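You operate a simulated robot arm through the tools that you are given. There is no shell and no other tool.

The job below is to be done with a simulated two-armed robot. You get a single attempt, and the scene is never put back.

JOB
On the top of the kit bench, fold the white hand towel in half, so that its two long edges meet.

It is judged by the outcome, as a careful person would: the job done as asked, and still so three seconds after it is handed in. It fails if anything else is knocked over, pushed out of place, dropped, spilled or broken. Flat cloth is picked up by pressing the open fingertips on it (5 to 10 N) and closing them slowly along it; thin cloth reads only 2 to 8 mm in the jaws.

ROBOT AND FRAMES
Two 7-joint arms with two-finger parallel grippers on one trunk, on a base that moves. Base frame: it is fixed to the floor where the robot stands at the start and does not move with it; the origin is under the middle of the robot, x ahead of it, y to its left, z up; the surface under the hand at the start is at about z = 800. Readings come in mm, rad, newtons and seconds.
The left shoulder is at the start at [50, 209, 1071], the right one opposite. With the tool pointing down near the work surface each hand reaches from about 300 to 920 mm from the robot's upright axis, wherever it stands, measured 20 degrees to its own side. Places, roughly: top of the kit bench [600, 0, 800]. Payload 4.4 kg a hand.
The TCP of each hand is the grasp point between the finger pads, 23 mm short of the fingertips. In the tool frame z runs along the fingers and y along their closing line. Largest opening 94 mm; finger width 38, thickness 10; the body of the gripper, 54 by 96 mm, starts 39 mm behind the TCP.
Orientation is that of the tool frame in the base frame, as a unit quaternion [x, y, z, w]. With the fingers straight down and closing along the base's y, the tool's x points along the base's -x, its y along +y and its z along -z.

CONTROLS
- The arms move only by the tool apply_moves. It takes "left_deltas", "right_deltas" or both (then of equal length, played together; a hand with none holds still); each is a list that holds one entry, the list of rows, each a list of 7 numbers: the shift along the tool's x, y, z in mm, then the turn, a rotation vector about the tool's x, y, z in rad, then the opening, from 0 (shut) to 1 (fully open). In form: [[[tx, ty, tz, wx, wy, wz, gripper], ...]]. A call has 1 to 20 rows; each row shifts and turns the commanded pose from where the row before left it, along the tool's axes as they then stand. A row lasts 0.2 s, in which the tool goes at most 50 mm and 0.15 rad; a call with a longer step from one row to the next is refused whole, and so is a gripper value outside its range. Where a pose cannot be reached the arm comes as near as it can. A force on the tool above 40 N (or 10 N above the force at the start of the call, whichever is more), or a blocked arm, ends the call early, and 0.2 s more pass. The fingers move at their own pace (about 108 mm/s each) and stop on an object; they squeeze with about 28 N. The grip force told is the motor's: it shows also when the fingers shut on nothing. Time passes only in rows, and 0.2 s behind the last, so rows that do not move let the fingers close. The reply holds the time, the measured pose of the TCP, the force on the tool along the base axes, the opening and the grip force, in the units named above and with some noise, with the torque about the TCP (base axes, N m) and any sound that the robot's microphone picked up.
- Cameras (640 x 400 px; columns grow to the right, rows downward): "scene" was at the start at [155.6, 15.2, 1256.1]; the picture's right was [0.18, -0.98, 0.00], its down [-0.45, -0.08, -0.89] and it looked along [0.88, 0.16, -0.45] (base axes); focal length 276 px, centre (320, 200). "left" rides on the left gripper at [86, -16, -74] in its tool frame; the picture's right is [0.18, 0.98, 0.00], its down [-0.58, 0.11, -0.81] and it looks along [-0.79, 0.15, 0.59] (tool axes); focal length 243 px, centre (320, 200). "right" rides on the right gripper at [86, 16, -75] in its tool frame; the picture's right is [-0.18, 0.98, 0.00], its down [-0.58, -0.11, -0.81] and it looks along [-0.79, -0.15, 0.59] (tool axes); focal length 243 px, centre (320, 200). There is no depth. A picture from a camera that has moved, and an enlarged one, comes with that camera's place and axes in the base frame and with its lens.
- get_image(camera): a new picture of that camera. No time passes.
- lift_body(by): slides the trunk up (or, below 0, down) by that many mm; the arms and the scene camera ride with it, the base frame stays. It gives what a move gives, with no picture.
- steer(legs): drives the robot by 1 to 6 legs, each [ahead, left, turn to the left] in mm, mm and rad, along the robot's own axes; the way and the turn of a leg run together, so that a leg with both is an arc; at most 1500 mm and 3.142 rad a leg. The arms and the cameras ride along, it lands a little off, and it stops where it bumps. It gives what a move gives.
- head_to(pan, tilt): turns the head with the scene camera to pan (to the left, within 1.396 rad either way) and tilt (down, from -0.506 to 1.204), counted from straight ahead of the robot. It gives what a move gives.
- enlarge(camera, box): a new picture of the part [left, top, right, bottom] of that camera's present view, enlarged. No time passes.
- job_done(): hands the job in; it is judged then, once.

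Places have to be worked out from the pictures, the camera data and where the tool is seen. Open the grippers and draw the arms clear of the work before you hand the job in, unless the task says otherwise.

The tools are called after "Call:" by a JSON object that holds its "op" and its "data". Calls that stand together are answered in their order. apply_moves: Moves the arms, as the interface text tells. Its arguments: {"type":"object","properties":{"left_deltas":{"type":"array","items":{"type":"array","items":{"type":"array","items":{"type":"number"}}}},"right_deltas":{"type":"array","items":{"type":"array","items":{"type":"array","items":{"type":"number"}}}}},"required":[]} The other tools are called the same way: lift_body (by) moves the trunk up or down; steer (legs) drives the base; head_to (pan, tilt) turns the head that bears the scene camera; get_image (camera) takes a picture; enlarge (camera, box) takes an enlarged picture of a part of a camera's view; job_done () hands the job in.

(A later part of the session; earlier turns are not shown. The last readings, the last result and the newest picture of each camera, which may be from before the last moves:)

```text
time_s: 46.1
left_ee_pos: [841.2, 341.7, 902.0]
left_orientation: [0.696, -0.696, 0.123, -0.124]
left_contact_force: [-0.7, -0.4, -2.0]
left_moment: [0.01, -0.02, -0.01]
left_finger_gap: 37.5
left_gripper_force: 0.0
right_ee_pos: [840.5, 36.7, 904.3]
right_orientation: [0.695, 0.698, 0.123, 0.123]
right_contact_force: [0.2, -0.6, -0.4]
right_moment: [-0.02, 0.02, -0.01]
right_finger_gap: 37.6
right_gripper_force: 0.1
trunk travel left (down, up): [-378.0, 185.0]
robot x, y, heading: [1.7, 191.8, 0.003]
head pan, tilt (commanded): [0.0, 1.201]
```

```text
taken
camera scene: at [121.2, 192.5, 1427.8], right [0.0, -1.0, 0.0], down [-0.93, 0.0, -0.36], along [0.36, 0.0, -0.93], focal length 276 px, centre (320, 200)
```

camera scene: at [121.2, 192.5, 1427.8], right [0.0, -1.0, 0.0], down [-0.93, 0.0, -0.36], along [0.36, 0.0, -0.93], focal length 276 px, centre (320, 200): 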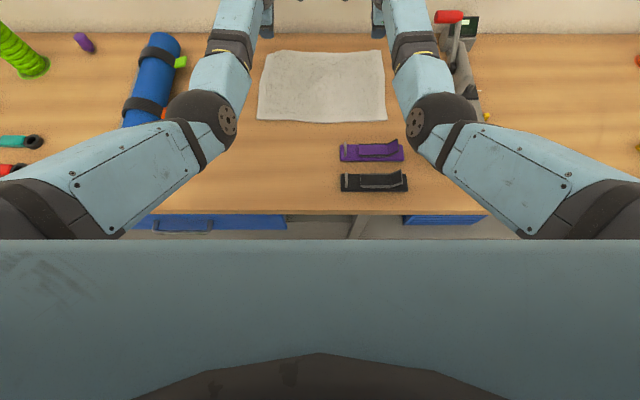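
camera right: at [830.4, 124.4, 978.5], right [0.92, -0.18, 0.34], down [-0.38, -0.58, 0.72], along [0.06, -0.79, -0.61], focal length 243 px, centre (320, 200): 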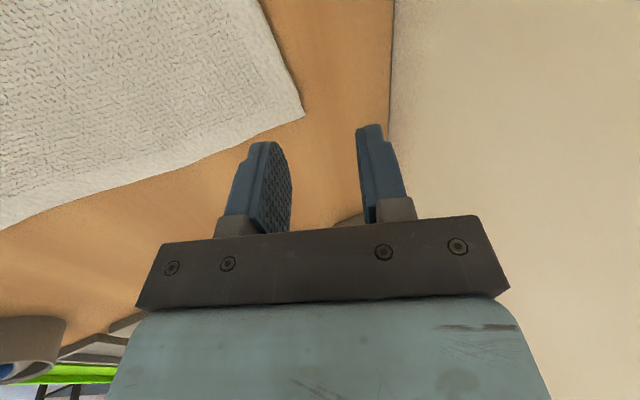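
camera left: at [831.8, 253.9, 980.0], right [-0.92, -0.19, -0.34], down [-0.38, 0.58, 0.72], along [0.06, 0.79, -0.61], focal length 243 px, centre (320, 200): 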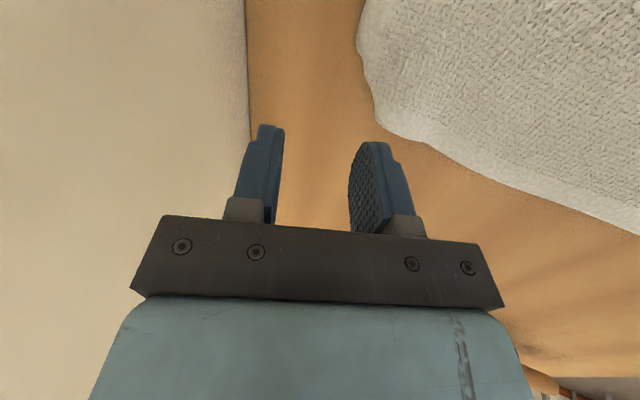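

The base front seems to have about 50 mm before the bench leg, so I'll go only 25 mm ahead. First I pull the hands back 25 mm and bring the tools nearly vertical.

Call:
{"op": "apply_moves", "data": {"left_deltas": [[[0, 11.7, -4.3, 0, 0, 0, 0.4], [0, 11.7, -4.3, 0, 0, 0, 0.4], [0, 0, 0, -0.1, 0, 0, 0.4], [0, 0, 0, -0.1, 0, 0, 0.4], [0, 0, 0, -0.1, 0, 0, 0.4]]], "right_deltas": [[[0, -11.7, -4.3, 0, 0, 0, 0.4], [0, -11.7, -4.3, 0, 0, 0, 0.4], [0, 0, 0, 0.1, 0, 0, 0.4], [0, 0, 0, 0.1, 0, 0, 0.4], [0, 0, 0, 0.1, 0, 0, 0.4]]]}}

Call:
{"op": "steer", "data": {"legs": [[25, 0, 0]]}}

Call:
{"op": "head_to", "data": {"pan": 0.0, "tilt": 0.9}}

Call:
{"op": "get_image", "data": {"camera": "scene"}}

```text
time_s: 47.4
left_ee_pos: [815.6, 340.8, 902.8]
left_orientation: [0.709, -0.705, 0.017, -0.017]
left_contact_force: [-0.2, -0.6, -0.2]
left_moment: [0.02, 0.0, 0.0]
left_finger_gap: 37.5
left_gripper_force: 0.1
right_ee_pos: [816.1, 36.4, 903.0]
right_orientation: [0.705, 0.708, 0.016, 0.017]
right_contact_force: [0.5, -0.1, -0.2]
right_moment: [0.01, 0.02, 0.01]
right_finger_gap: 37.6
right_gripper_force: 0.0
trunk travel left (down, up): [-378.0, 185.0]
robot x, y, heading: [-1.3, 191.0, 0.001]
head pan, tilt (commanded): [0.0, 1.201]
```

```text
time_s: 48.2
left_ee_pos: [839.1, 339.9, 904.7]
left_orientation: [0.708, -0.706, 0.017, -0.018]
left_contact_force: [0.6, 1.1, -1.1]
left_moment: [-0.01, 0.04, -0.01]
left_finger_gap: 37.8
left_gripper_force: 0.0
right_ee_pos: [839.5, 36.5, 904.9]
right_orientation: [0.706, 0.708, 0.018, 0.018]
right_contact_force: [-0.1, 0.0, 1.3]
right_moment: [0.0, 0.02, 0.0]
right_finger_gap: 37.6
right_gripper_force: 0.1
trunk travel left (down, up): [-378.0, 185.0]
robot x, y, heading: [24.4, 194.8, 0.005]
head pan, tilt (commanded): [0.0, 1.201]
```

```text
time_s: 49.0
left_ee_pos: [841.2, 339.5, 904.4]
left_orientation: [0.707, -0.706, 0.018, -0.018]
left_contact_force: [0.5, 0.2, 0.3]
left_moment: [-0.01, 0.0, 0.0]
left_finger_gap: 37.8
left_gripper_force: 0.1
right_ee_pos: [839.8, 37.0, 903.3]
right_orientation: [0.705, 0.709, 0.019, 0.018]
right_contact_force: [0.2, 0.6, -0.4]
right_moment: [0.03, 0.03, -0.01]
right_finger_gap: 37.7
right_gripper_force: 0.0
trunk travel left (down, up): [-378.0, 185.0]
robot x, y, heading: [20.3, 193.8, -0.0]
head pan, tilt (commanded): [0.0, 0.901]
```

```text
taken
camera scene: at [164.9, 192.7, 1447.6], right [0.0, -1.0, 0.0], down [-0.78, 0.0, -0.62], along [0.62, 0.0, -0.78], focal length 276 px, centre (320, 200)
```

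scene: 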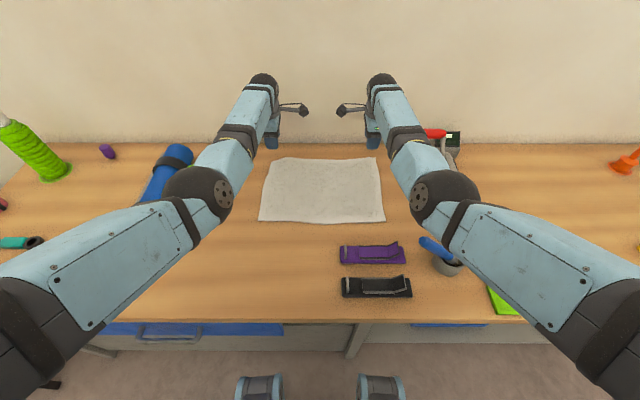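

The base moved about 24 mm with no bump. I lower the trunk 50 mm and take close views of the far edge from the hand cameras and the head.

Call:
{"op": "lift_body", "data": {"by": -50}}

Call:
{"op": "enlarge", "data": {"camera": "scene", "box": [240, 110, 410, 230]}}

Call:
{"op": "get_image", "data": {"camera": "left"}}

Call:
{"op": "get_image", "data": {"camera": "right"}}

```text
time_s: 49.9
left_ee_pos: [841.4, 340.6, 853.5]
left_orientation: [0.708, -0.706, 0.018, -0.019]
left_contact_force: [0.1, -0.4, 0.1]
left_moment: [-0.02, 0.05, 0.0]
left_finger_gap: 37.6
left_gripper_force: 0.0
right_ee_pos: [841.1, 36.8, 853.3]
right_orientation: [0.706, 0.708, 0.018, 0.018]
right_contact_force: [-0.3, -0.1, 0.0]
right_moment: [0.0, 0.02, 0.04]
right_finger_gap: 37.6
right_gripper_force: 0.0
trunk travel left (down, up): [-328.0, 235.0]
robot x, y, heading: [23.3, 193.2, 0.002]
head pan, tilt (commanded): [0.0, 0.901]
```

```text
3.33 times, centred on (325, 170) of scene
camera zoom: at [164.8, 192.7, 1397.7], right [0.0, -1.0, 0.0], down [-0.78, 0.0, -0.62], along [0.62, 0.0, -0.78], focal length 921 px, centre (303, 300)
```

zoom: 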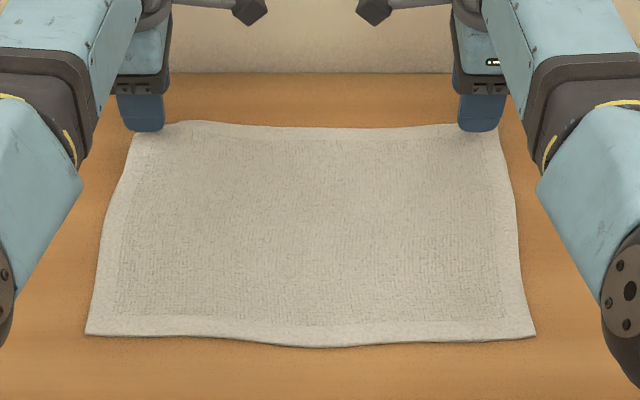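

```text
taken
camera left: at [853.5, 253.7, 930.3], right [-0.98, -0.19, -0.05], down [-0.15, 0.58, 0.8], along [-0.12, 0.79, -0.6], focal length 243 px, centre (320, 200)
```

left: 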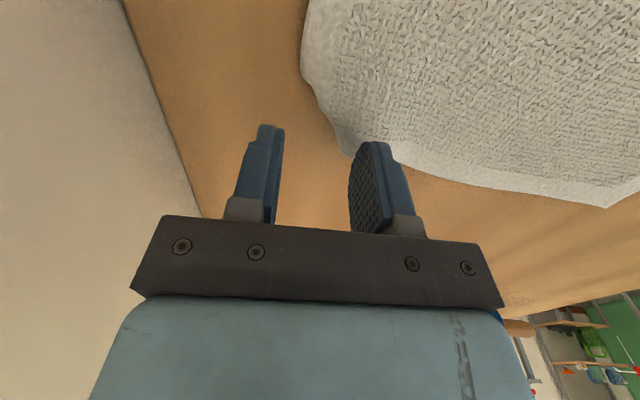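

```text
taken
camera right: at [852.1, 124.2, 928.7], right [0.98, -0.18, 0.05], down [-0.15, -0.58, 0.8], along [-0.12, -0.79, -0.6], focal length 243 px, centre (320, 200)
```

right: 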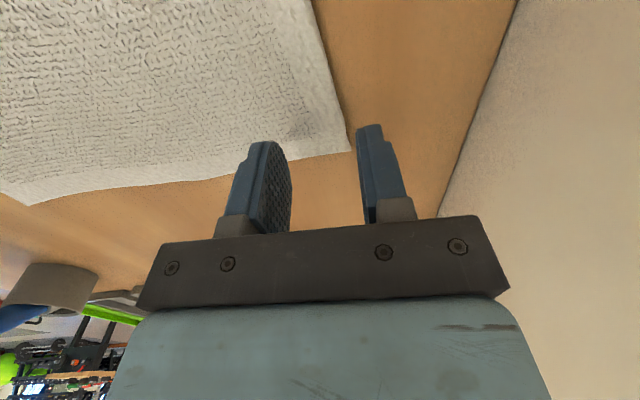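

The far-left corner is still drawn in, with its tip at about (825, 363) instead of (858, 370). I'll close the left fingers, press lightly on that corner and drag it outward to pull the pucker out.

Call:
{"op": "apply_moves", "data": {"left_deltas": [[[-4, 3, 0, 0, 0, 0, 0.2], [-4, 3, 3, 0, 0, 0, 0], [-3, 3, 5, 0, 0, 0, 0], [0, 0, 6, 0, 0, 0, 0], [0, 0, 4, 0, 0, 0, 0], [0, 0, 2, 0, 0, 0, 0], [0, 0, 1, 0, 0, 0, 0]]]}}

Call:
{"op": "get_image", "data": {"camera": "left"}}

```text
time_s: 51.5
left_ee_pos: [831.1, 352.0, 831.5]
left_orientation: [0.707, -0.707, 0.018, -0.018]
left_contact_force: [-0.2, -0.4, 0.8]
left_moment: [0.0, 0.0, -0.01]
left_finger_gap: 0.0
left_gripper_force: 28.2
right_ee_pos: [841.3, 35.9, 851.8]
right_orientation: [0.705, 0.709, 0.017, 0.018]
right_contact_force: [1.3, 0.3, 1.1]
right_moment: [-0.01, 0.02, 0.0]
right_finger_gap: 37.6
right_gripper_force: 0.1
trunk travel left (down, up): [-328.0, 235.0]
robot x, y, heading: [26.1, 193.2, 0.006]
head pan, tilt (commanded): [0.0, 0.901]
```

```text
taken
camera left: at [845.4, 265.1, 908.2], right [-0.98, -0.19, -0.05], down [-0.15, 0.58, 0.8], along [-0.12, 0.79, -0.6], focal length 243 px, centre (320, 200)
```

left: 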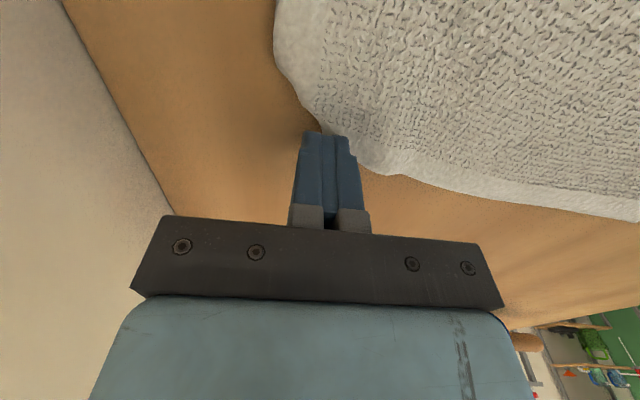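

The corner outline is cut off diagonally, so the corner may be tucked under. I lift the left hand away and look closely.

Call:
{"op": "apply_moves", "data": {"left_deltas": [[[0, 0, -20, 0, 0, 0, 0], [0, 15, -25, 0, 0, 0, 0.2], [0, 25, -25, 0, 0, 0, 0.26], [0, 25, -15, 0, 0, 0, 0.26]]]}}

Call:
{"op": "enlarge", "data": {"camera": "left", "box": [180, 0, 520, 200]}}

Call:
{"op": "enlarge", "data": {"camera": "scene", "box": [250, 130, 330, 190]}}

```text
time_s: 52.5
left_ee_pos: [762.3, 351.3, 916.3]
left_orientation: [0.707, -0.706, 0.018, -0.017]
left_contact_force: [-0.7, -0.5, 0.3]
left_moment: [0.02, -0.03, -0.02]
left_finger_gap: 24.6
left_gripper_force: 0.0
right_ee_pos: [840.8, 36.8, 853.2]
right_orientation: [0.706, 0.708, 0.019, 0.018]
right_contact_force: [-0.1, -0.2, -0.2]
right_moment: [-0.03, 0.01, -0.01]
right_finger_gap: 37.7
right_gripper_force: 0.1
trunk travel left (down, up): [-328.0, 235.0]
robot x, y, heading: [26.0, 192.9, 0.004]
head pan, tilt (commanded): [0.0, 0.901]
```

```text
1.88 times, centred on (350, 100) of left
camera zoom: at [776.0, 264.1, 992.0], right [-0.98, -0.19, -0.05], down [-0.15, 0.58, 0.8], along [-0.12, 0.79, -0.6], focal length 457 px, centre (264, 388)
```

zoom: 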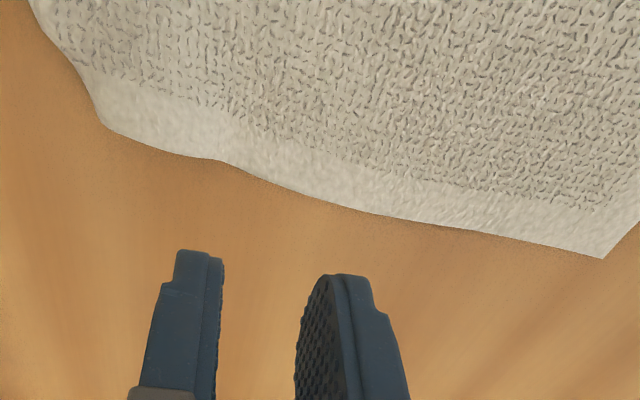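

```text
6.67 times, centred on (290, 160) of scene
camera zoom: at [164.6, 192.5, 1397.7], right [0.0, -1.0, 0.0], down [-0.78, 0.0, -0.62], along [0.62, 0.0, -0.78], focal length 1842 px, centre (520, 467)
```

zoom: 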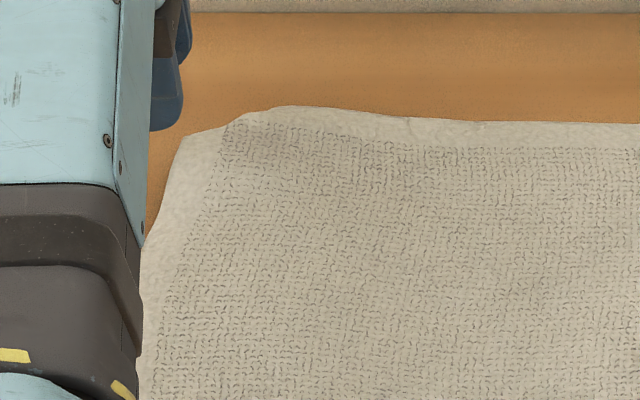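

The far-left hem is tucked under for about 30 mm near the corner. I'll pinch the cloth just inside that corner with the left hand, lift it so the tuck springs out, and lay it back down flat.

Call:
{"op": "apply_moves", "data": {"left_deltas": [[[3, -15.3, 27, 0, 0, 0, 0.3], [3, -15.3, 27, 0, 0, 0, 0.3], [3, -15.3, 24, 0, 0, 0, 0.3], [0, 0, 3, 0, 0, 0, 0.3], [0, 0, 2, 0, 0, 0, 0.3], [0, 0, 1, 0, 0, 0, 0.3], [0, 0, 1, 0, 0, 0, 0.3]]]}}

Call:
{"op": "get_image", "data": {"camera": "left"}}

```text
time_s: 54.1
left_ee_pos: [813.3, 341.7, 830.4]
left_orientation: [0.707, -0.707, 0.018, -0.018]
left_contact_force: [-0.5, -0.4, 1.0]
left_moment: [-0.03, 0.0, 0.0]
left_finger_gap: 28.3
left_gripper_force: 0.3
right_ee_pos: [841.1, 36.6, 852.7]
right_orientation: [0.705, 0.709, 0.018, 0.018]
right_contact_force: [0.7, 0.0, -0.2]
right_moment: [-0.02, -0.01, -0.02]
right_finger_gap: 37.5
right_gripper_force: 0.0
trunk travel left (down, up): [-328.0, 235.0]
robot x, y, heading: [22.5, 190.8, -0.0]
head pan, tilt (commanded): [0.0, 0.901]
```

```text
taken
camera left: at [826.8, 255.9, 907.6], right [-0.98, -0.19, -0.05], down [-0.15, 0.58, 0.8], along [-0.12, 0.79, -0.6], focal length 243 px, centre (320, 200)
```

left: 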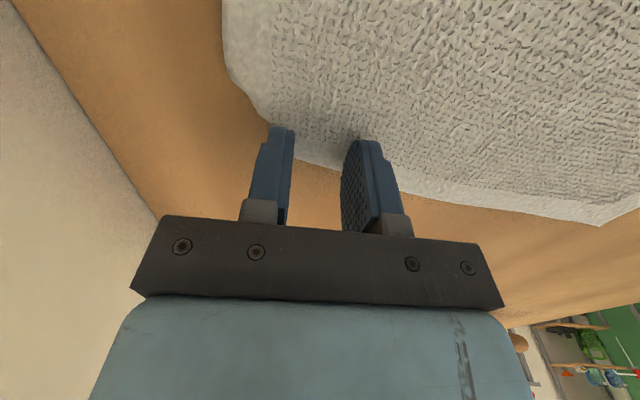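

No contact yet at z=830; I step down further.

Call:
{"op": "apply_moves", "data": {"left_deltas": [[[0, 0, 1, 0, 0, 0, 0.3], [0, 0, 1, 0, 0, 0, 0.3], [0, 0, 1, 0, 0, 0, 0.3], [0, 0, 0, 0, 0, 0, 0.3]]]}}

```text
time_s: 55.1
left_ee_pos: [813.1, 342.4, 828.1]
left_orientation: [0.707, -0.707, 0.017, -0.019]
left_contact_force: [-1.0, 0.5, 3.6]
left_moment: [-0.02, -0.03, 0.05]
left_finger_gap: 28.0
left_gripper_force: 0.0
right_ee_pos: [839.7, 36.3, 854.5]
right_orientation: [0.706, 0.708, 0.018, 0.018]
right_contact_force: [-0.5, 0.1, -0.5]
right_moment: [-0.02, -0.02, -0.02]
right_finger_gap: 37.5
right_gripper_force: 0.1
trunk travel left (down, up): [-328.0, 235.0]
robot x, y, heading: [30.1, 193.0, 0.004]
head pan, tilt (commanded): [0.0, 0.901]
```

Contact is at about z=828 with 3.6 N. I press 1.5 mm more, close slowly to pinch, and then lift.

Call:
{"op": "apply_moves", "data": {"left_deltas": [[[0, 0, 1, 0, 0, 0, 0.3], [0, 0, 0.5, 0, 0, 0, 0.3], [0, 0, 0, 0, 0, 0, 0.27], [0, 0, 0, 0, 0, 0, 0.24], [0, 0, 0, 0, 0, 0, 0.21], [0, 0, 0, 0, 0, 0, 0.18], [0, 0, 0, 0, 0, 0, 0.15], [0, 0, 0, 0, 0, 0, 0.12], [0, 0, 0, 0, 0, 0, 0.09], [0, 0, 0, 0, 0, 0, 0.06], [0, 0, 0, 0, 0, 0, 0.03], [0, 0, 0, 0, 0, 0, 0], [0, 0, 0, 0, 0, 0, 0], [0, 0, 0, 0, 0, 0, 0]]]}}

Call:
{"op": "get_image", "data": {"camera": "left"}}

```text
time_s: 58.1
left_ee_pos: [813.4, 343.1, 827.1]
left_orientation: [0.708, -0.706, 0.018, -0.018]
left_contact_force: [0.9, -0.2, 9.4]
left_moment: [-0.1, -0.1, 0.01]
left_finger_gap: 3.8
left_gripper_force: 28.7
right_ee_pos: [840.0, 36.4, 854.9]
right_orientation: [0.706, 0.708, 0.018, 0.018]
right_contact_force: [0.3, -0.3, 0.7]
right_moment: [-0.01, 0.01, -0.05]
right_finger_gap: 37.6
right_gripper_force: 0.1
trunk travel left (down, up): [-328.0, 235.0]
robot x, y, heading: [24.7, 196.4, 0.003]
head pan, tilt (commanded): [0.0, 0.901]
```

```text
taken
camera left: at [826.6, 255.5, 904.3], right [-0.98, -0.19, -0.05], down [-0.15, 0.58, 0.8], along [-0.12, 0.79, -0.6], focal length 243 px, centre (320, 200)
```

left: 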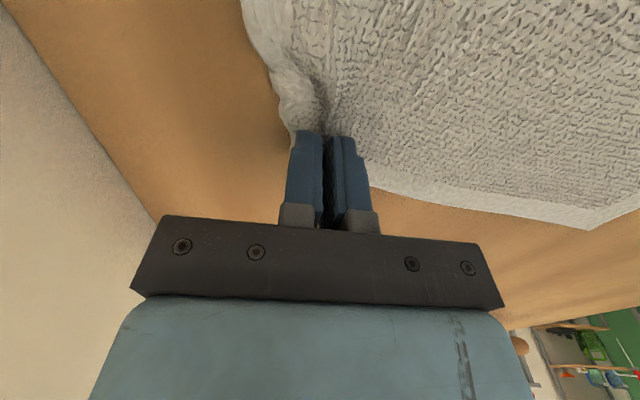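

It holds a 3.8 mm pinch, with the ridge along y visible between the pads. I lift it 70 mm and look.

Call:
{"op": "apply_moves", "data": {"left_deltas": [[[0, 0, -10, 0, 0, 0, 0], [0, 0, -15, 0, 0, 0, 0], [0, 0, -15, 0, 0, 0, 0], [0, 0, -15, 0, 0, 0, 0], [0, 0, -15, 0, 0, 0, 0], [0, 0, 0, 0, 0, 0, 0]]]}}

Call:
{"op": "get_image", "data": {"camera": "left"}}

Call:
{"op": "enlarge", "data": {"camera": "scene", "box": [240, 90, 400, 210]}}

Call:
{"op": "get_image", "data": {"camera": "right"}}

```text
time_s: 59.5
left_ee_pos: [808.4, 342.8, 897.4]
left_orientation: [0.708, -0.705, 0.018, -0.018]
left_contact_force: [0.2, -0.2, 0.2]
left_moment: [-0.01, 0.01, -0.05]
left_finger_gap: 3.7
left_gripper_force: 28.4
right_ee_pos: [841.1, 36.9, 852.9]
right_orientation: [0.705, 0.709, 0.019, 0.018]
right_contact_force: [-0.7, 0.0, 0.3]
right_moment: [-0.03, -0.04, -0.02]
right_finger_gap: 37.7
right_gripper_force: 0.0
trunk travel left (down, up): [-328.0, 235.0]
robot x, y, heading: [23.3, 194.0, 0.004]
head pan, tilt (commanded): [0.0, 0.901]
```

```text
taken
camera left: at [822.2, 256.3, 973.8], right [-0.98, -0.19, -0.05], down [-0.15, 0.58, 0.8], along [-0.12, 0.79, -0.6], focal length 243 px, centre (320, 200)
```

left: 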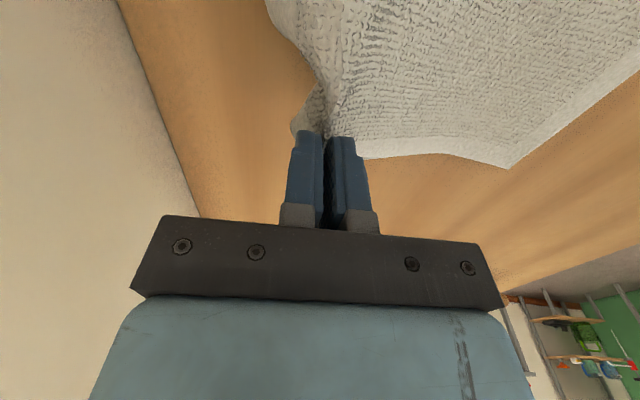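

```text
3.33 times, centred on (320, 150) of scene
camera zoom: at [165.4, 192.7, 1397.5], right [0.0, -1.0, 0.0], down [-0.78, 0.0, -0.62], along [0.62, 0.0, -0.78], focal length 921 px, centre (320, 367)
```

zoom: 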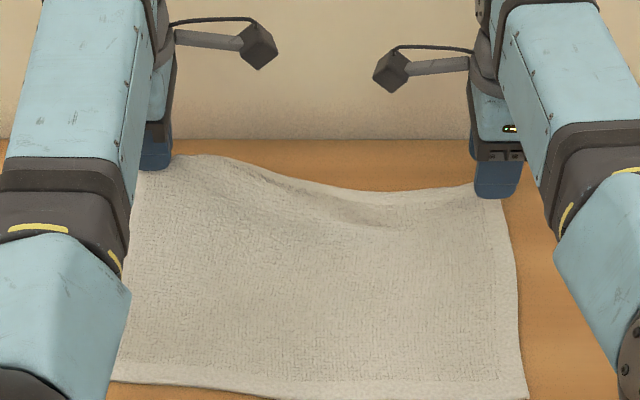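

```text
taken
camera right: at [852.4, 124.3, 928.2], right [0.98, -0.18, 0.05], down [-0.15, -0.58, 0.8], along [-0.12, -0.79, -0.6], focal length 243 px, centre (320, 200)
```

right: 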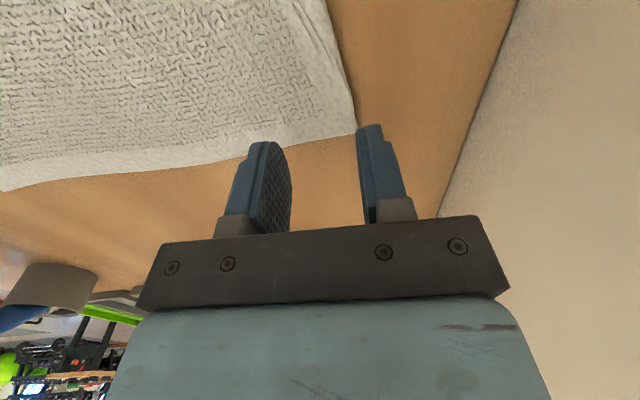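

The cloth is up; I check whether the tucked hem has sprung open.

Call:
{"op": "enlarge", "data": {"camera": "left", "box": [220, 0, 420, 160]}}

Call:
{"op": "enlarge", "data": {"camera": "right", "box": [200, 0, 400, 160]}}

```text
2.50 times, centred on (320, 80) of left
camera zoom: at [822.2, 256.3, 973.8], right [-0.98, -0.19, -0.05], down [-0.15, 0.58, 0.8], along [-0.12, 0.79, -0.6], focal length 606 px, centre (320, 500)
```

zoom: 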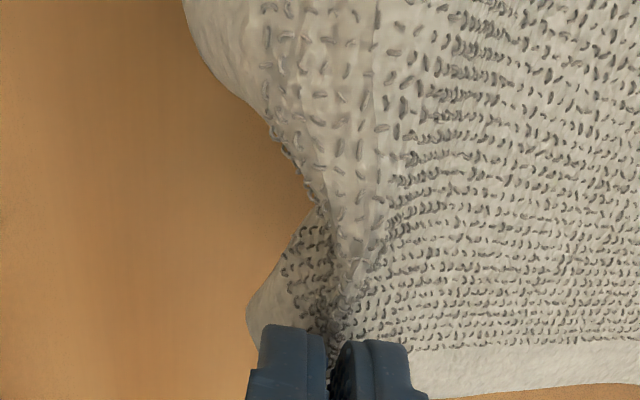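

```text
2.50 times, centred on (300, 80) of right
camera zoom: at [852.4, 124.3, 928.2], right [0.98, -0.18, 0.05], down [-0.15, -0.58, 0.8], along [-0.12, -0.79, -0.6], focal length 606 px, centre (370, 500)
```

zoom: 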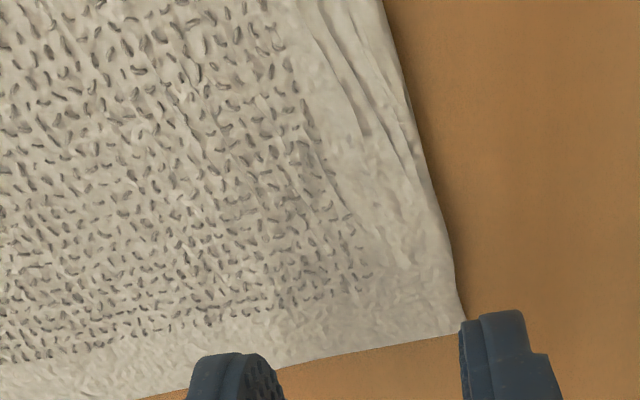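

The hem now hangs free on the far side of the pinch. I carry the corner out beyond its place and lay it down while drawing back, so the hem trails flat toward the wall, then release.

Call:
{"op": "apply_moves", "data": {"left_deltas": [[[-2, -13.8, 4.7, 0, 0, 0, 0], [-2, -13.8, 4.7, 0, 0, 0, 0], [-2, -13.8, 4.7, 0, 0, 0, 0], [0, 2.7, 13.9, 0, 0, 0, 0], [0, 2.7, 13.9, 0, 0, 0, 0], [0, 5.3, 6.5, 0, 0, 0, 0], [0, 5.3, 6.5, 0, 0, 0, 0], [0, 5.3, 6.5, 0, 0, 0, 0], [0, 5.3, 5.5, 0, 0, 0, 0], [0, 0, 0, 0, 0, 0, 0]]]}}

Call:
{"op": "get_image", "data": {"camera": "left"}}

Call:
{"op": "enlarge", "data": {"camera": "scene", "box": [240, 90, 400, 210]}}

```text
time_s: 61.7
left_ee_pos: [827.5, 349.5, 831.3]
left_orientation: [0.708, -0.706, 0.019, -0.018]
left_contact_force: [2.3, -0.9, 8.7]
left_moment: [-0.06, -0.1, 0.01]
left_finger_gap: 3.6
left_gripper_force: 27.8
right_ee_pos: [839.8, 36.6, 854.9]
right_orientation: [0.705, 0.709, 0.019, 0.018]
right_contact_force: [0.0, -0.1, 1.1]
right_moment: [0.0, 0.0, 0.0]
right_finger_gap: 37.6
right_gripper_force: 0.0
trunk travel left (down, up): [-328.0, 235.0]
robot x, y, heading: [21.2, 196.7, 0.005]
head pan, tilt (commanded): [0.0, 0.901]
```

```text
taken
camera left: at [841.5, 262.1, 907.8], right [-0.98, -0.19, -0.05], down [-0.15, 0.58, 0.8], along [-0.12, 0.79, -0.6], focal length 243 px, centre (320, 200)
```

left: 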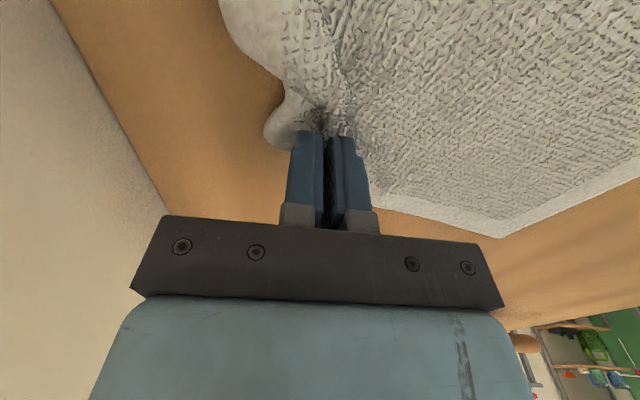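

```text
3.33 times, centred on (320, 150) of scene
camera zoom: at [164.3, 192.4, 1397.8], right [0.0, -1.0, 0.0], down [-0.78, 0.0, -0.62], along [0.62, 0.0, -0.78], focal length 921 px, centre (320, 367)
```

zoom: 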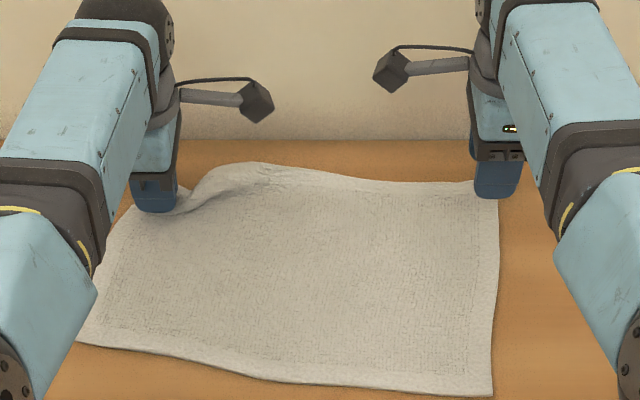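

The pinch was farther in than I allowed for, so that move dragged and rotated the towel: its left side moved toward the wall. I release the left hand gently, lift both hands away and survey the towel.

Call:
{"op": "apply_moves", "data": {"left_deltas": [[[0, 0, -2, 0, 0, 0, 0], [0, 0, 0, 0, 0, 0, 0.15], [0, 0, 0, 0, 0, 0, 0.35], [0, 0, 0, 0, 0, 0, 0.6], [0, 0, -10, 0, 0, 0, 0.6], [0, 5, -25, 0, 0, 0, 0.6], [0, 20, -30, 0, 0, 0, 0.6], [0, 30, -30, 0, 0, 0, 0.6], [0, 40, -10, 0, 0, 0, 0.6], [0, 40, 0, 0, 0, 0, 0.6], [0, 40, 0, 0, 0, 0, 0.6]]], "right_deltas": [[[0, 0, 0, 0, 0, 0, 0.4], [0, 0, -15, 0, 0, 0, 0.4], [0, 0, -20, 0, 0, 0, 0.4], [0, 0, -20, 0, 0, 0, 0.4], [0, -20, -10, 0, 0, 0, 0.4], [0, -25, -5, 0, 0, 0, 0.4], [0, -30, 0, 0, 0, 0, 0.4], [0, -30, 0, 0, 0, 0, 0.4], [0, -30, 0, 0, 0, 0, 0.4], [0, -30, 0, 0, 0, 0, 0.4], [0, -20, 0, 0, 0, 0, 0.4]]]}}

Call:
{"op": "get_image", "data": {"camera": "scene"}}

```text
time_s: 64.2
left_ee_pos: [666.9, 428.6, 941.2]
left_orientation: [0.732, -0.678, -0.008, -0.074]
left_contact_force: [0.9, -1.1, 0.2]
left_moment: [-0.02, 0.05, 0.01]
left_finger_gap: 56.3
left_gripper_force: 0.1
right_ee_pos: [674.6, -45.6, 929.0]
right_orientation: [0.728, 0.681, -0.009, 0.074]
right_contact_force: [0.8, -0.1, -0.4]
right_moment: [-0.01, 0.01, 0.04]
right_finger_gap: 37.5
right_gripper_force: 0.0
trunk travel left (down, up): [-328.0, 235.0]
robot x, y, heading: [23.1, 195.0, 0.002]
head pan, tilt (commanded): [0.0, 0.901]
stopped in row 11 (right hand): the arm was blocked; the commanded pose is now the measured one
```

```text
taken
camera scene: at [166.1, 192.7, 1397.5], right [0.0, -1.0, 0.0], down [-0.78, 0.0, -0.62], along [0.62, 0.0, -0.78], focal length 276 px, centre (320, 200)
```

scene: 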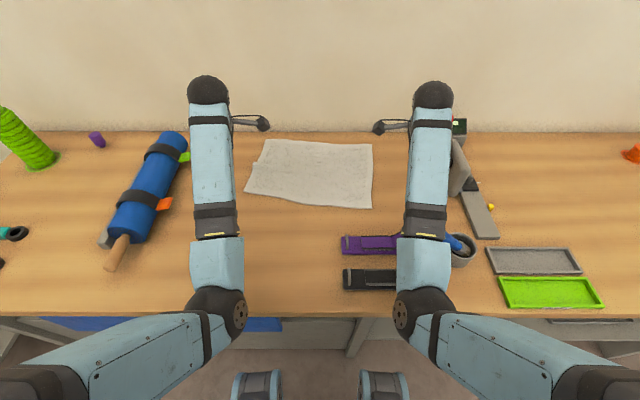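

The arms ran into a joint limit in this turned-in pose while pulling back: they splayed outward and the right arm stopped as blocked. Nothing appears touched: the cup, stick, holders and roll are all in place. I raise the trunk, then turn the hands back to their original yaw to restore a healthy arm posture.

Call:
{"op": "lift_body", "data": {"by": 120}}

Call:
{"op": "apply_moves", "data": {"left_deltas": [[[0, 0, 0, 0, 0, 0.14, 0.6], [0, 0, 0, 0, 0, 0.14, 0.6], [0, 0, 0, 0, 0, 0.14, 0.6], [0, 0, 0, 0, 0, 0.14, 0.6], [0, 0, 0, 0, 0, 0.14, 0.6], [0, 0, 0, 0, 0, 0.14, 0.6]]], "right_deltas": [[[0, 0, 0, 0, 0, -0.14, 0.6], [0, 0, 0, 0, 0, -0.14, 0.6], [0, 0, 0, 0, 0, -0.14, 0.6], [0, 0, 0, 0, 0, -0.14, 0.6], [0, 0, 0, 0, 0, -0.14, 0.6], [0, 0, 0, 0, 0, -0.14, 0.6]]]}}

Call:
{"op": "get_image", "data": {"camera": "scene"}}

```text
time_s: 65.7
left_ee_pos: [666.7, 427.6, 1062.5]
left_orientation: [0.732, -0.677, -0.008, -0.073]
left_contact_force: [-0.1, 0.2, 1.3]
left_moment: [0.0, 0.01, 0.02]
left_finger_gap: 56.2
left_gripper_force: 0.0
right_ee_pos: [673.4, -45.7, 1049.1]
right_orientation: [0.729, 0.681, -0.009, 0.074]
right_contact_force: [0.0, -0.2, 0.0]
right_moment: [0.0, -0.03, 0.03]
right_finger_gap: 37.3
right_gripper_force: 0.0
trunk travel left (down, up): [-448.0, 115.0]
robot x, y, heading: [23.6, 191.4, 0.001]
head pan, tilt (commanded): [0.0, 0.901]
```

```text
time_s: 67.1
left_ee_pos: [667.3, 424.9, 1062.1]
left_orientation: [-0.389, 0.918, 0.037, 0.062]
left_contact_force: [0.0, -0.3, 0.5]
left_moment: [-0.02, 0.03, 0.03]
left_finger_gap: 56.3
left_gripper_force: 0.0
right_ee_pos: [672.4, -42.3, 1049.1]
right_orientation: [0.385, 0.92, -0.037, 0.062]
right_contact_force: [0.4, 0.3, 0.4]
right_moment: [0.04, 0.02, -0.02]
right_finger_gap: 56.4
right_gripper_force: 0.1
trunk travel left (down, up): [-448.0, 115.0]
robot x, y, heading: [25.9, 193.6, 0.001]
head pan, tilt (commanded): [0.0, 0.901]
```

```text
taken
camera scene: at [165.3, 192.6, 1517.6], right [0.0, -1.0, 0.0], down [-0.78, 0.0, -0.62], along [0.62, 0.0, -0.78], focal length 276 px, centre (320, 200)
```

scene: 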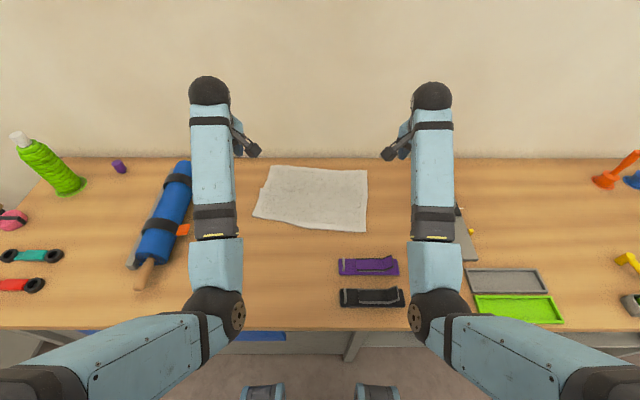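

The turn back is working. I finish it to the original orientation.

Call:
{"op": "apply_moves", "data": {"left_deltas": [[[0, 0, 0, 0, 0, 0.146, 0.6], [0, 0, 0, 0, 0, 0.146, 0.6], [0, 0, 0, 0, 0, 0.146, 0.6], [0, 0, 0, 0, 0, 0.146, 0.6], [0, 0, 0, 0, 0, 0.146, 0.6]]], "right_deltas": [[[0, 0, 0, 0, 0, -0.146, 0.6], [0, 0, 0, 0, 0, -0.146, 0.6], [0, 0, 0, 0, 0, -0.146, 0.6], [0, 0, 0, 0, 0, -0.146, 0.6], [0, 0, 0, 0, 0, -0.146, 0.6]]]}}

Call:
{"op": "get_image", "data": {"camera": "scene"}}

```text
time_s: 68.3
left_ee_pos: [666.8, 424.8, 1061.2]
left_orientation: [-0.036, 0.997, 0.056, 0.045]
left_contact_force: [-0.2, 0.2, -0.1]
left_moment: [0.0, -0.01, -0.01]
left_finger_gap: 56.4
left_gripper_force: 0.0
right_ee_pos: [672.5, -42.5, 1048.6]
right_orientation: [0.032, 0.997, -0.056, 0.045]
right_contact_force: [0.4, 0.5, 0.0]
right_moment: [-0.02, 0.0, 0.0]
right_finger_gap: 56.6
right_gripper_force: 0.1
trunk travel left (down, up): [-448.0, 115.0]
robot x, y, heading: [23.1, 193.1, 0.004]
head pan, tilt (commanded): [0.0, 0.901]
```

```text
taken
camera scene: at [165.3, 192.7, 1517.6], right [0.0, -1.0, 0.0], down [-0.78, 0.0, -0.62], along [0.62, 0.0, -0.78], focal length 276 px, centre (320, 200)
```

scene: 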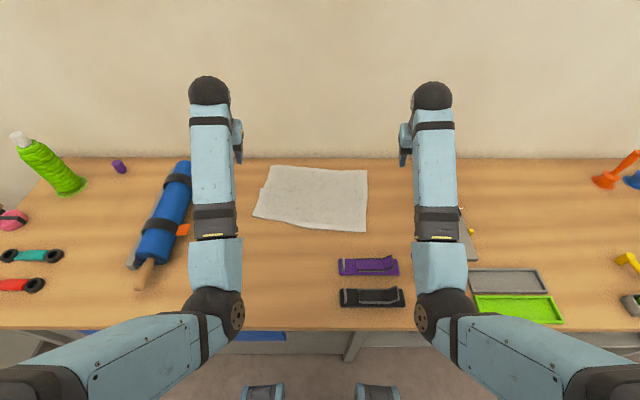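

The hands are nearly square again. I correct the small tilt errors, then start turning them the other way (cameras outward), to see whether that keeps the elbows out.

Call:
{"op": "apply_moves", "data": {"left_deltas": [[[0, 0, 0, 0.058, 0, 0.033, 0.6], [0, 0, 0, 0.058, 0, 0.034, 0.6], [0, 0, 0, 0, 0, 0.14, 0.6], [0, 0, 0, 0, 0, 0.14, 0.6], [0, 0, 0, 0, 0, 0.14, 0.6], [0, 0, 0, 0, 0, 0.14, 0.6], [0, 0, 0, 0, 0, 0.14, 0.6], [0, 0, 0, 0, 0, 0.14, 0.6]]], "right_deltas": [[[0, 0, 0, -0.058, 0, -0.03, 0.6], [0, 0, 0, -0.058, 0, -0.03, 0.6], [0, 0, 0, 0, 0, -0.14, 0.6], [0, 0, 0, 0, 0, -0.14, 0.6], [0, 0, 0, 0, 0, -0.14, 0.6], [0, 0, 0, 0, 0, -0.14, 0.6], [0, 0, 0, 0, 0, -0.14, 0.6], [0, 0, 0, 0, 0, -0.14, 0.6]]]}}

Call:
{"op": "get_image", "data": {"camera": "scene"}}

```text
time_s: 70.1
left_ee_pos: [668.2, 435.0, 1062.4]
left_orientation: [0.404, 0.913, 0.026, 0.039]
left_contact_force: [-0.9, 0.3, 0.0]
left_moment: [0.03, -0.04, -0.04]
left_finger_gap: 56.2
left_gripper_force: 0.0
right_ee_pos: [671.3, -43.9, 1049.4]
right_orientation: [-0.408, 0.912, -0.019, 0.042]
right_contact_force: [-0.7, 0.7, -0.5]
right_moment: [0.01, -0.01, 0.0]
right_finger_gap: 56.1
right_gripper_force: 0.0
trunk travel left (down, up): [-448.0, 115.0]
robot x, y, heading: [26.6, 193.5, 0.001]
head pan, tilt (commanded): [0.0, 0.901]
```

```text
taken
camera scene: at [165.2, 192.7, 1517.6], right [0.0, -1.0, 0.0], down [-0.78, 0.0, -0.62], along [0.62, 0.0, -0.78], focal length 276 px, centre (320, 200)
```

scene: 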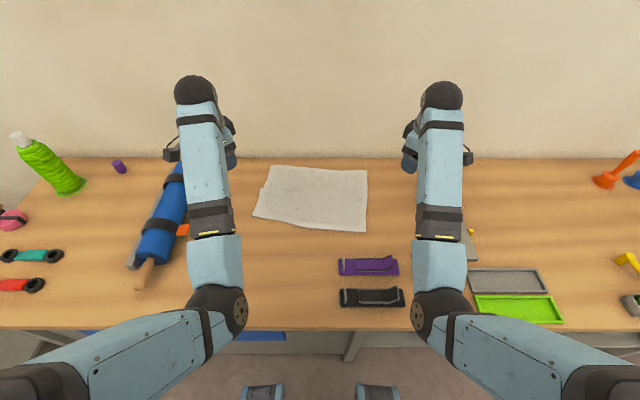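

Turning outward works and is the natural direction for these arms. I bring the hands inward to above the towel while completing the quarter turn.

Call:
{"op": "apply_moves", "data": {"left_deltas": [[[-11, -10, 0, 0, 0, 0, 0.6], [-11, -10, 0, 0, 0, 0, 0.6], [-11, -10, 0, 0, 0, 0, 0.6], [-11, -10, 0, 0, 0, 0, 0.6], [0, 0, 0, 0, 0, 0.146, 0.6], [0, 0, 0, 0, 0, 0.146, 0.6], [0, 0, 0, 0, 0, 0.146, 0.6], [0, 0, 0, 0, 0, 0.146, 0.6], [0, 0, 0, 0, 0, 0.146, 0.6]]], "right_deltas": [[[-18.6, 16.7, 0, 0, 0, 0, 0.6], [-18.6, 16.7, 0, 0, 0, 0, 0.6], [-18.6, 16.7, 0, 0, 0, 0, 0.6], [-18.6, 16.7, 0, 0, 0, 0, 0.6], [0, 0, 0, 0, 0, -0.146, 0.6], [0, 0, 0, 0, 0, -0.146, 0.6], [0, 0, 0, 0, 0, -0.146, 0.6], [0, 0, 0, 0, 0, -0.146, 0.6], [0, 0, 0, 0, 0, -0.146, 0.6]]]}}

Call:
{"op": "get_image", "data": {"camera": "scene"}}

```text
time_s: 72.1
left_ee_pos: [675.6, 383.9, 1071.8]
left_orientation: [0.7, 0.711, 0.05, 0.031]
left_contact_force: [0.6, 0.2, -0.5]
left_moment: [0.03, 0.03, -0.01]
left_finger_gap: 56.4
left_gripper_force: 0.1
right_ee_pos: [672.5, 56.5, 1048.5]
right_orientation: [-0.706, 0.707, -0.031, 0.032]
right_contact_force: [-0.8, 0.3, -1.0]
right_moment: [-0.03, 0.01, 0.0]
right_finger_gap: 56.2
right_gripper_force: 0.1
trunk travel left (down, up): [-448.0, 115.0]
robot x, y, heading: [24.8, 192.7, 0.006]
head pan, tilt (commanded): [0.0, 0.901]
```

```text
taken
camera scene: at [165.3, 192.2, 1517.6], right [0.0, -1.0, 0.0], down [-0.78, 0.0, -0.62], along [0.62, 0.0, -0.78], focal length 276 px, centre (320, 200)
```

scene: 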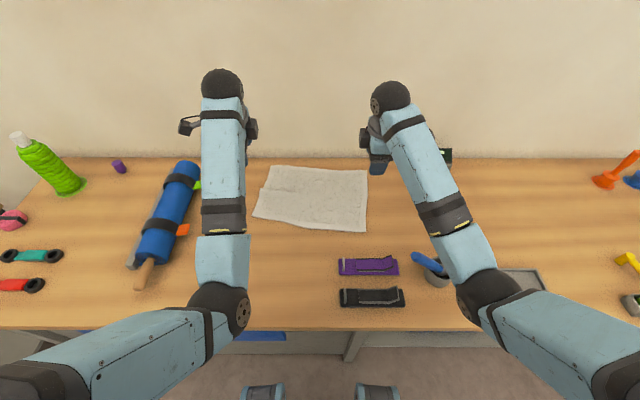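

The right arm tracks perfectly with its elbow out. The left is slightly off still. I measure the towel now.

Call:
{"op": "enlarge", "data": {"camera": "scene", "box": [240, 150, 400, 250]}}

Call:
{"op": "get_image", "data": {"camera": "right"}}

Call:
{"op": "get_image", "data": {"camera": "left"}}

```text
4.00 times, centred on (320, 200) of scene
camera zoom: at [165.3, 192.2, 1517.6], right [0.0, -1.0, 0.0], down [-0.78, 0.0, -0.62], along [0.62, 0.0, -0.78], focal length 1105 px, centre (320, 200)
```

zoom: 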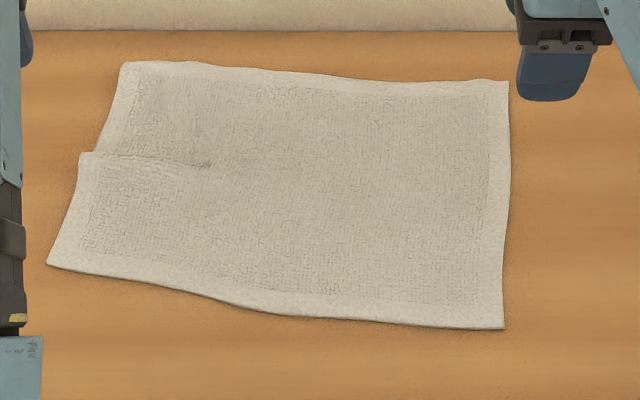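

```text
taken
camera right: at [648.8, -28.7, 1120.9], right [-0.98, 0.18, -0.09], down [0.04, 0.58, 0.81], along [0.2, 0.79, -0.58], focal length 243 px, centre (320, 200)
```

right: 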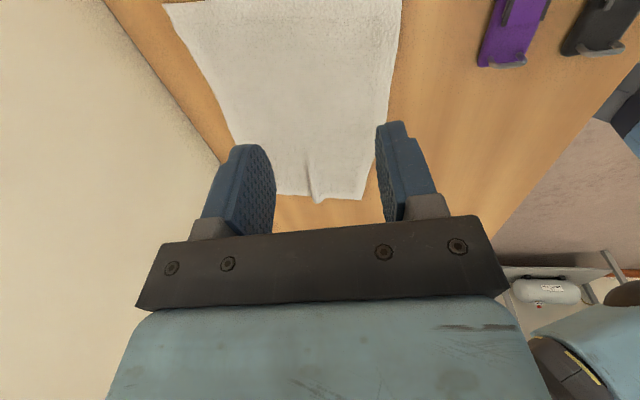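

```text
taken
camera left: at [650.1, 468.0, 1148.3], right [0.97, 0.2, 0.12], down [0.03, -0.6, 0.8], along [0.23, -0.77, -0.59], focal length 243 px, centre (320, 200)
```

left: 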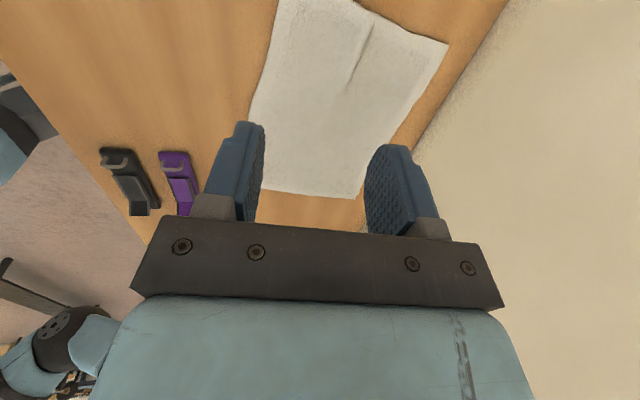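

The towel is turned about 9° and has one ridge on its left side; its near corners are at (667, 408) and (608, 53). I'll press near both near corners and drag them toward me, which squares and flattens it and puts the far edge in easier reach. First I level the tools and lower them above those spots.

Call:
{"op": "apply_moves", "data": {"left_deltas": [[[0, 0, 0, 0.057, -0.014, 0, 0.45], [0, 0, 0, 0.058, -0.014, 0, 0.32], [-2, 5, 30, 0, 0, 0, 0.32], [-2, 5, 40, 0, 0, 0, 0.32], [-2, 6, 40, 0, 0, 0, 0.32], [-1, 6, 40, 0, 0, 0, 0.32], [0, 0, 30, 0, 0, 0, 0.32]]], "right_deltas": [[[0, 0, 0, -0.045, 0, 0, 0.45], [0, 0, 0, -0.044, 0, 0, 0.32], [-4, 6, 30, 0, 0, 0, 0.32], [-4, 6, 35, 0, 0, 0, 0.32], [-4, 7, 35, 0, 0, 0, 0.32], [-3.5, 6.5, 35, 0, 0, 0, 0.32], [0, 0, 28, 0, 0, 0, 0.32]]]}}

Call:
{"op": "get_image", "data": {"camera": "scene"}}

```text
time_s: 73.7
left_ee_pos: [695.2, 353.1, 864.0]
left_orientation: [0.706, 0.708, -0.018, 0.003]
left_contact_force: [0.2, -0.4, 0.4]
left_moment: [0.01, -0.01, 0.01]
left_finger_gap: 30.0
left_gripper_force: 0.0
left hand out of reach, approached as far as the arm can: row 2
right_ee_pos: [648.4, 71.8, 884.7]
right_orientation: [-0.707, 0.708, -0.001, 0.001]
right_contact_force: [-0.1, -0.1, 0.6]
right_moment: [0.02, 0.0, 0.03]
right_finger_gap: 30.1
right_gripper_force: 0.0
trunk travel left (down, up): [-448.0, 115.0]
robot x, y, heading: [25.3, 194.5, 0.005]
head pan, tilt (commanded): [0.0, 0.901]
```

```text
taken
camera scene: at [165.6, 192.6, 1517.6], right [0.0, -1.0, 0.0], down [-0.78, 0.0, -0.62], along [0.62, 0.0, -0.78], focal length 276 px, centre (320, 200)
```

scene: 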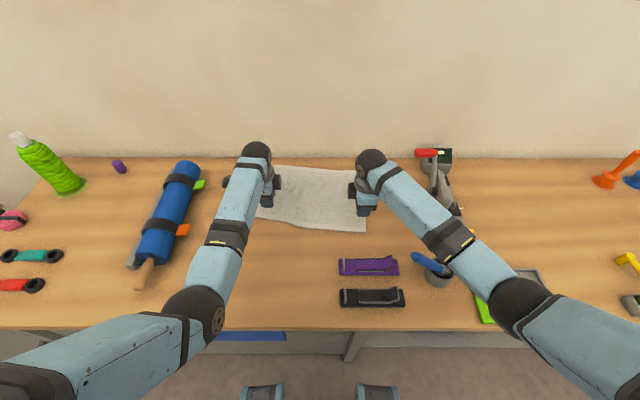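

Both hands are in place, left at (695, 353) and right at (648, 72). I lower them to just above the cloth and feel for contact.

Call:
{"op": "apply_moves", "data": {"left_deltas": [[[0, 0, 10, 0, 0, 0, 0.32], [0, 0, 10, 0, 0, 0, 0.32], [0, 0, 10, 0, 0, 0, 0.32], [0, 0, 2, 0, 0, 0, 0.32], [0, 0, 1, 0, 0, 0, 0.32], [0, 0, 1, 0, 0, 0, 0.32]]], "right_deltas": [[[0, 0, 16, 0, 0, 0, 0.32], [0, 0, 16, 0, 0, 0, 0.32], [0, 0, 16, 0, 0, 0, 0.32], [0, 0, 5, 0, 0, 0, 0.32], [0, 0, 1, 0, 0, 0, 0.32], [0, 0, 1, 0, 0, 0, 0.32]]]}}

```text
time_s: 75.1
left_ee_pos: [695.1, 354.0, 833.2]
left_orientation: [0.707, 0.706, -0.019, 0.002]
left_contact_force: [-0.5, -0.1, 0.6]
left_moment: [0.07, -0.01, 0.0]
left_finger_gap: 30.1
left_gripper_force: 0.0
right_ee_pos: [648.1, 72.7, 830.7]
right_orientation: [-0.706, 0.708, -0.001, 0.0]
right_contact_force: [-0.2, 0.7, 0.6]
right_moment: [0.0, 0.0, -0.01]
right_finger_gap: 30.1
right_gripper_force: 0.1
trunk travel left (down, up): [-448.0, 115.0]
robot x, y, heading: [25.4, 195.5, 0.007]
head pan, tilt (commanded): [0.0, 0.901]
```

Not touching yet (left 833, right 831). I step down in small increments.

Call:
{"op": "apply_moves", "data": {"left_deltas": [[[0, 0, 2, 0, 0, 0, 0.32], [0, 0, 1, 0, 0, 0, 0.32], [0, 0, 1, 0, 0, 0, 0.32], [0, 0, 1, 0, 0, 0, 0.32], [0, 0, 0, 0, 0, 0, 0.32]]], "right_deltas": [[[0, 0, 1, 0, 0, 0, 0.32], [0, 0, 1, 0, 0, 0, 0.32], [0, 0, 1, 0, 0, 0, 0.32], [0, 0, 0.5, 0, 0, 0, 0.32], [0, 0, 0, 0, 0, 0, 0.32]]]}}

```text
time_s: 76.3
left_ee_pos: [695.4, 353.6, 826.9]
left_orientation: [0.706, 0.707, -0.018, 0.002]
left_contact_force: [0.6, -0.1, 1.7]
left_moment: [-0.02, -0.06, 0.02]
left_finger_gap: 30.2
left_gripper_force: 0.1
right_ee_pos: [647.6, 70.6, 829.0]
right_orientation: [-0.706, 0.708, -0.002, 0.001]
right_contact_force: [0.9, 0.5, 2.6]
right_moment: [0.01, -0.02, 0.0]
right_finger_gap: 30.2
right_gripper_force: 0.1
trunk travel left (down, up): [-448.0, 115.0]
robot x, y, heading: [24.4, 192.1, 0.005]
head pan, tilt (commanded): [0.0, 0.901]
```

Light contact on both sides. I press about 2 mm more and drag: left hand about 98 mm toward me, right hand about 51 mm, to square the towel.

Call:
{"op": "apply_moves", "data": {"left_deltas": [[[0, 0, 1.2, 0, 0, 0, 0.32], [0, 0, 1, 0, 0, 0, 0.32], [-0.5, -6, 0.14, 0, 0, 0, 0.32], [-1.1, -12, 0.28, 0, 0, 0, 0.32], [-1.1, -12, 0.28, 0, 0, 0, 0.32]]], "right_deltas": [[[0, 0, 1, 0, 0, 0, 0.32], [0, 0, 0.7, 0, 0, 0, 0.32], [0.7, 3.2, 0, 0, 0, 0, 0.32], [1.4, 6.4, 0, 0, 0, 0, 0.32], [1.4, 6.4, 0, 0, 0, 0, 0.32]]]}}

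Call:
{"op": "enlarge", "data": {"camera": "scene", "box": [230, 140, 400, 260]}}

```text
time_s: 77.5
left_ee_pos: [663.5, 350.4, 825.5]
left_orientation: [0.707, 0.707, -0.017, 0.003]
left_contact_force: [4.8, 0.9, 14.9]
left_moment: [0.09, -0.25, 0.01]
left_finger_gap: 30.8
left_gripper_force: 1.1
right_ee_pos: [629.7, 69.5, 827.2]
right_orientation: [-0.706, 0.708, -0.001, 0.002]
right_contact_force: [3.4, 0.8, 8.8]
right_moment: [0.05, -0.03, -0.01]
right_finger_gap: 29.8
right_gripper_force: 0.0
trunk travel left (down, up): [-448.0, 115.0]
robot x, y, heading: [25.5, 191.2, 0.003]
head pan, tilt (commanded): [0.0, 0.901]
```

```text
3.33 times, centred on (315, 200) of scene
camera zoom: at [162.7, 192.5, 1518.0], right [0.0, -1.0, 0.0], down [-0.78, 0.0, -0.62], along [0.62, 0.0, -0.78], focal length 921 px, centre (337, 200)
```

zoom: 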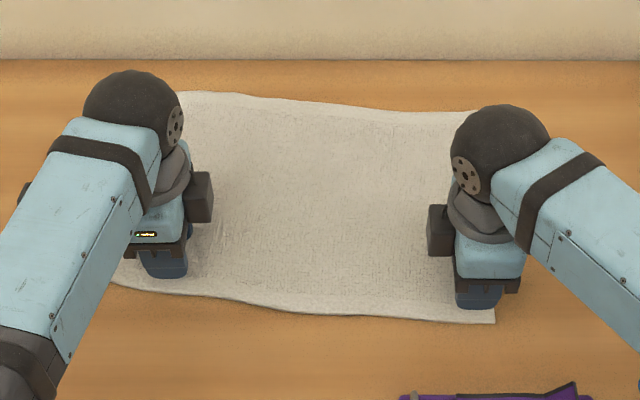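

The drag works: the near edge is following. The left press is a bit hard (15 N), so I ease it and continue.

Call:
{"op": "apply_moves", "data": {"left_deltas": [[[-1, -8, -0.8, 0, 0, 0, 0.32], [-1, -11, 0.05, 0, 0, 0, 0.32], [-1, -11, 0.05, 0, 0, 0, 0.32], [-1, -11, 0.1, 0, 0, 0, 0.32], [-1, -12, 0.1, 0, 0, 0, 0.32], [-1, -12, 0.1, 0, 0, 0, 0.32]]], "right_deltas": [[[1.4, 5, 0, 0, 0, 0, 0.32], [1.4, 5.5, 0, 0, 0, 0, 0.32], [1.4, 5.5, 0, 0, 0, 0, 0.32], [1.4, 5.5, 0, 0, 0, 0, 0.32], [1.4, 6, 0, 0, 0, 0, 0.32], [1.4, 6, 0, 0, 0, 0, 0.32]]]}}

Call:
{"op": "enlarge", "data": {"camera": "scene", "box": [230, 140, 400, 260]}}

```text
time_s: 78.9
left_ee_pos: [600.7, 345.5, 826.7]
left_orientation: [0.706, 0.708, -0.017, 0.002]
left_contact_force: [2.1, 1.2, 5.4]
left_moment: [0.08, -0.09, 0.0]
left_finger_gap: 30.1
left_gripper_force: 0.2
right_ee_pos: [597.6, 62.1, 826.7]
right_orientation: [-0.707, 0.707, -0.001, 0.001]
right_contact_force: [2.7, 0.5, 9.7]
right_moment: [0.02, -0.08, 0.03]
right_finger_gap: 29.9
right_gripper_force: 0.2
trunk travel left (down, up): [-448.0, 115.0]
robot x, y, heading: [26.8, 189.0, 0.001]
head pan, tilt (commanded): [0.0, 0.901]
```

```text
3.33 times, centred on (315, 200) of scene
camera zoom: at [163.6, 192.9, 1517.7], right [0.0, -1.0, 0.0], down [-0.78, 0.0, -0.62], along [0.62, 0.0, -0.78], focal length 921 px, centre (337, 200)
```

zoom: 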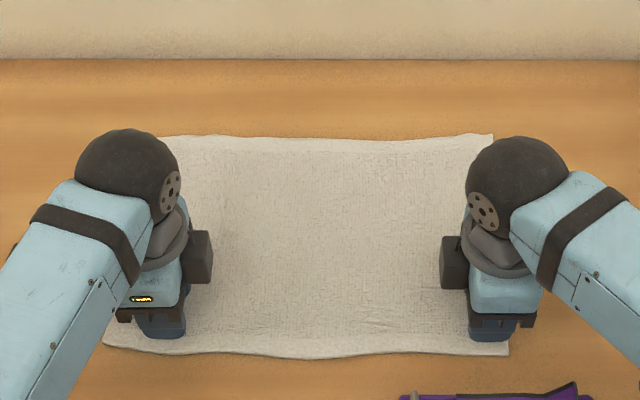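

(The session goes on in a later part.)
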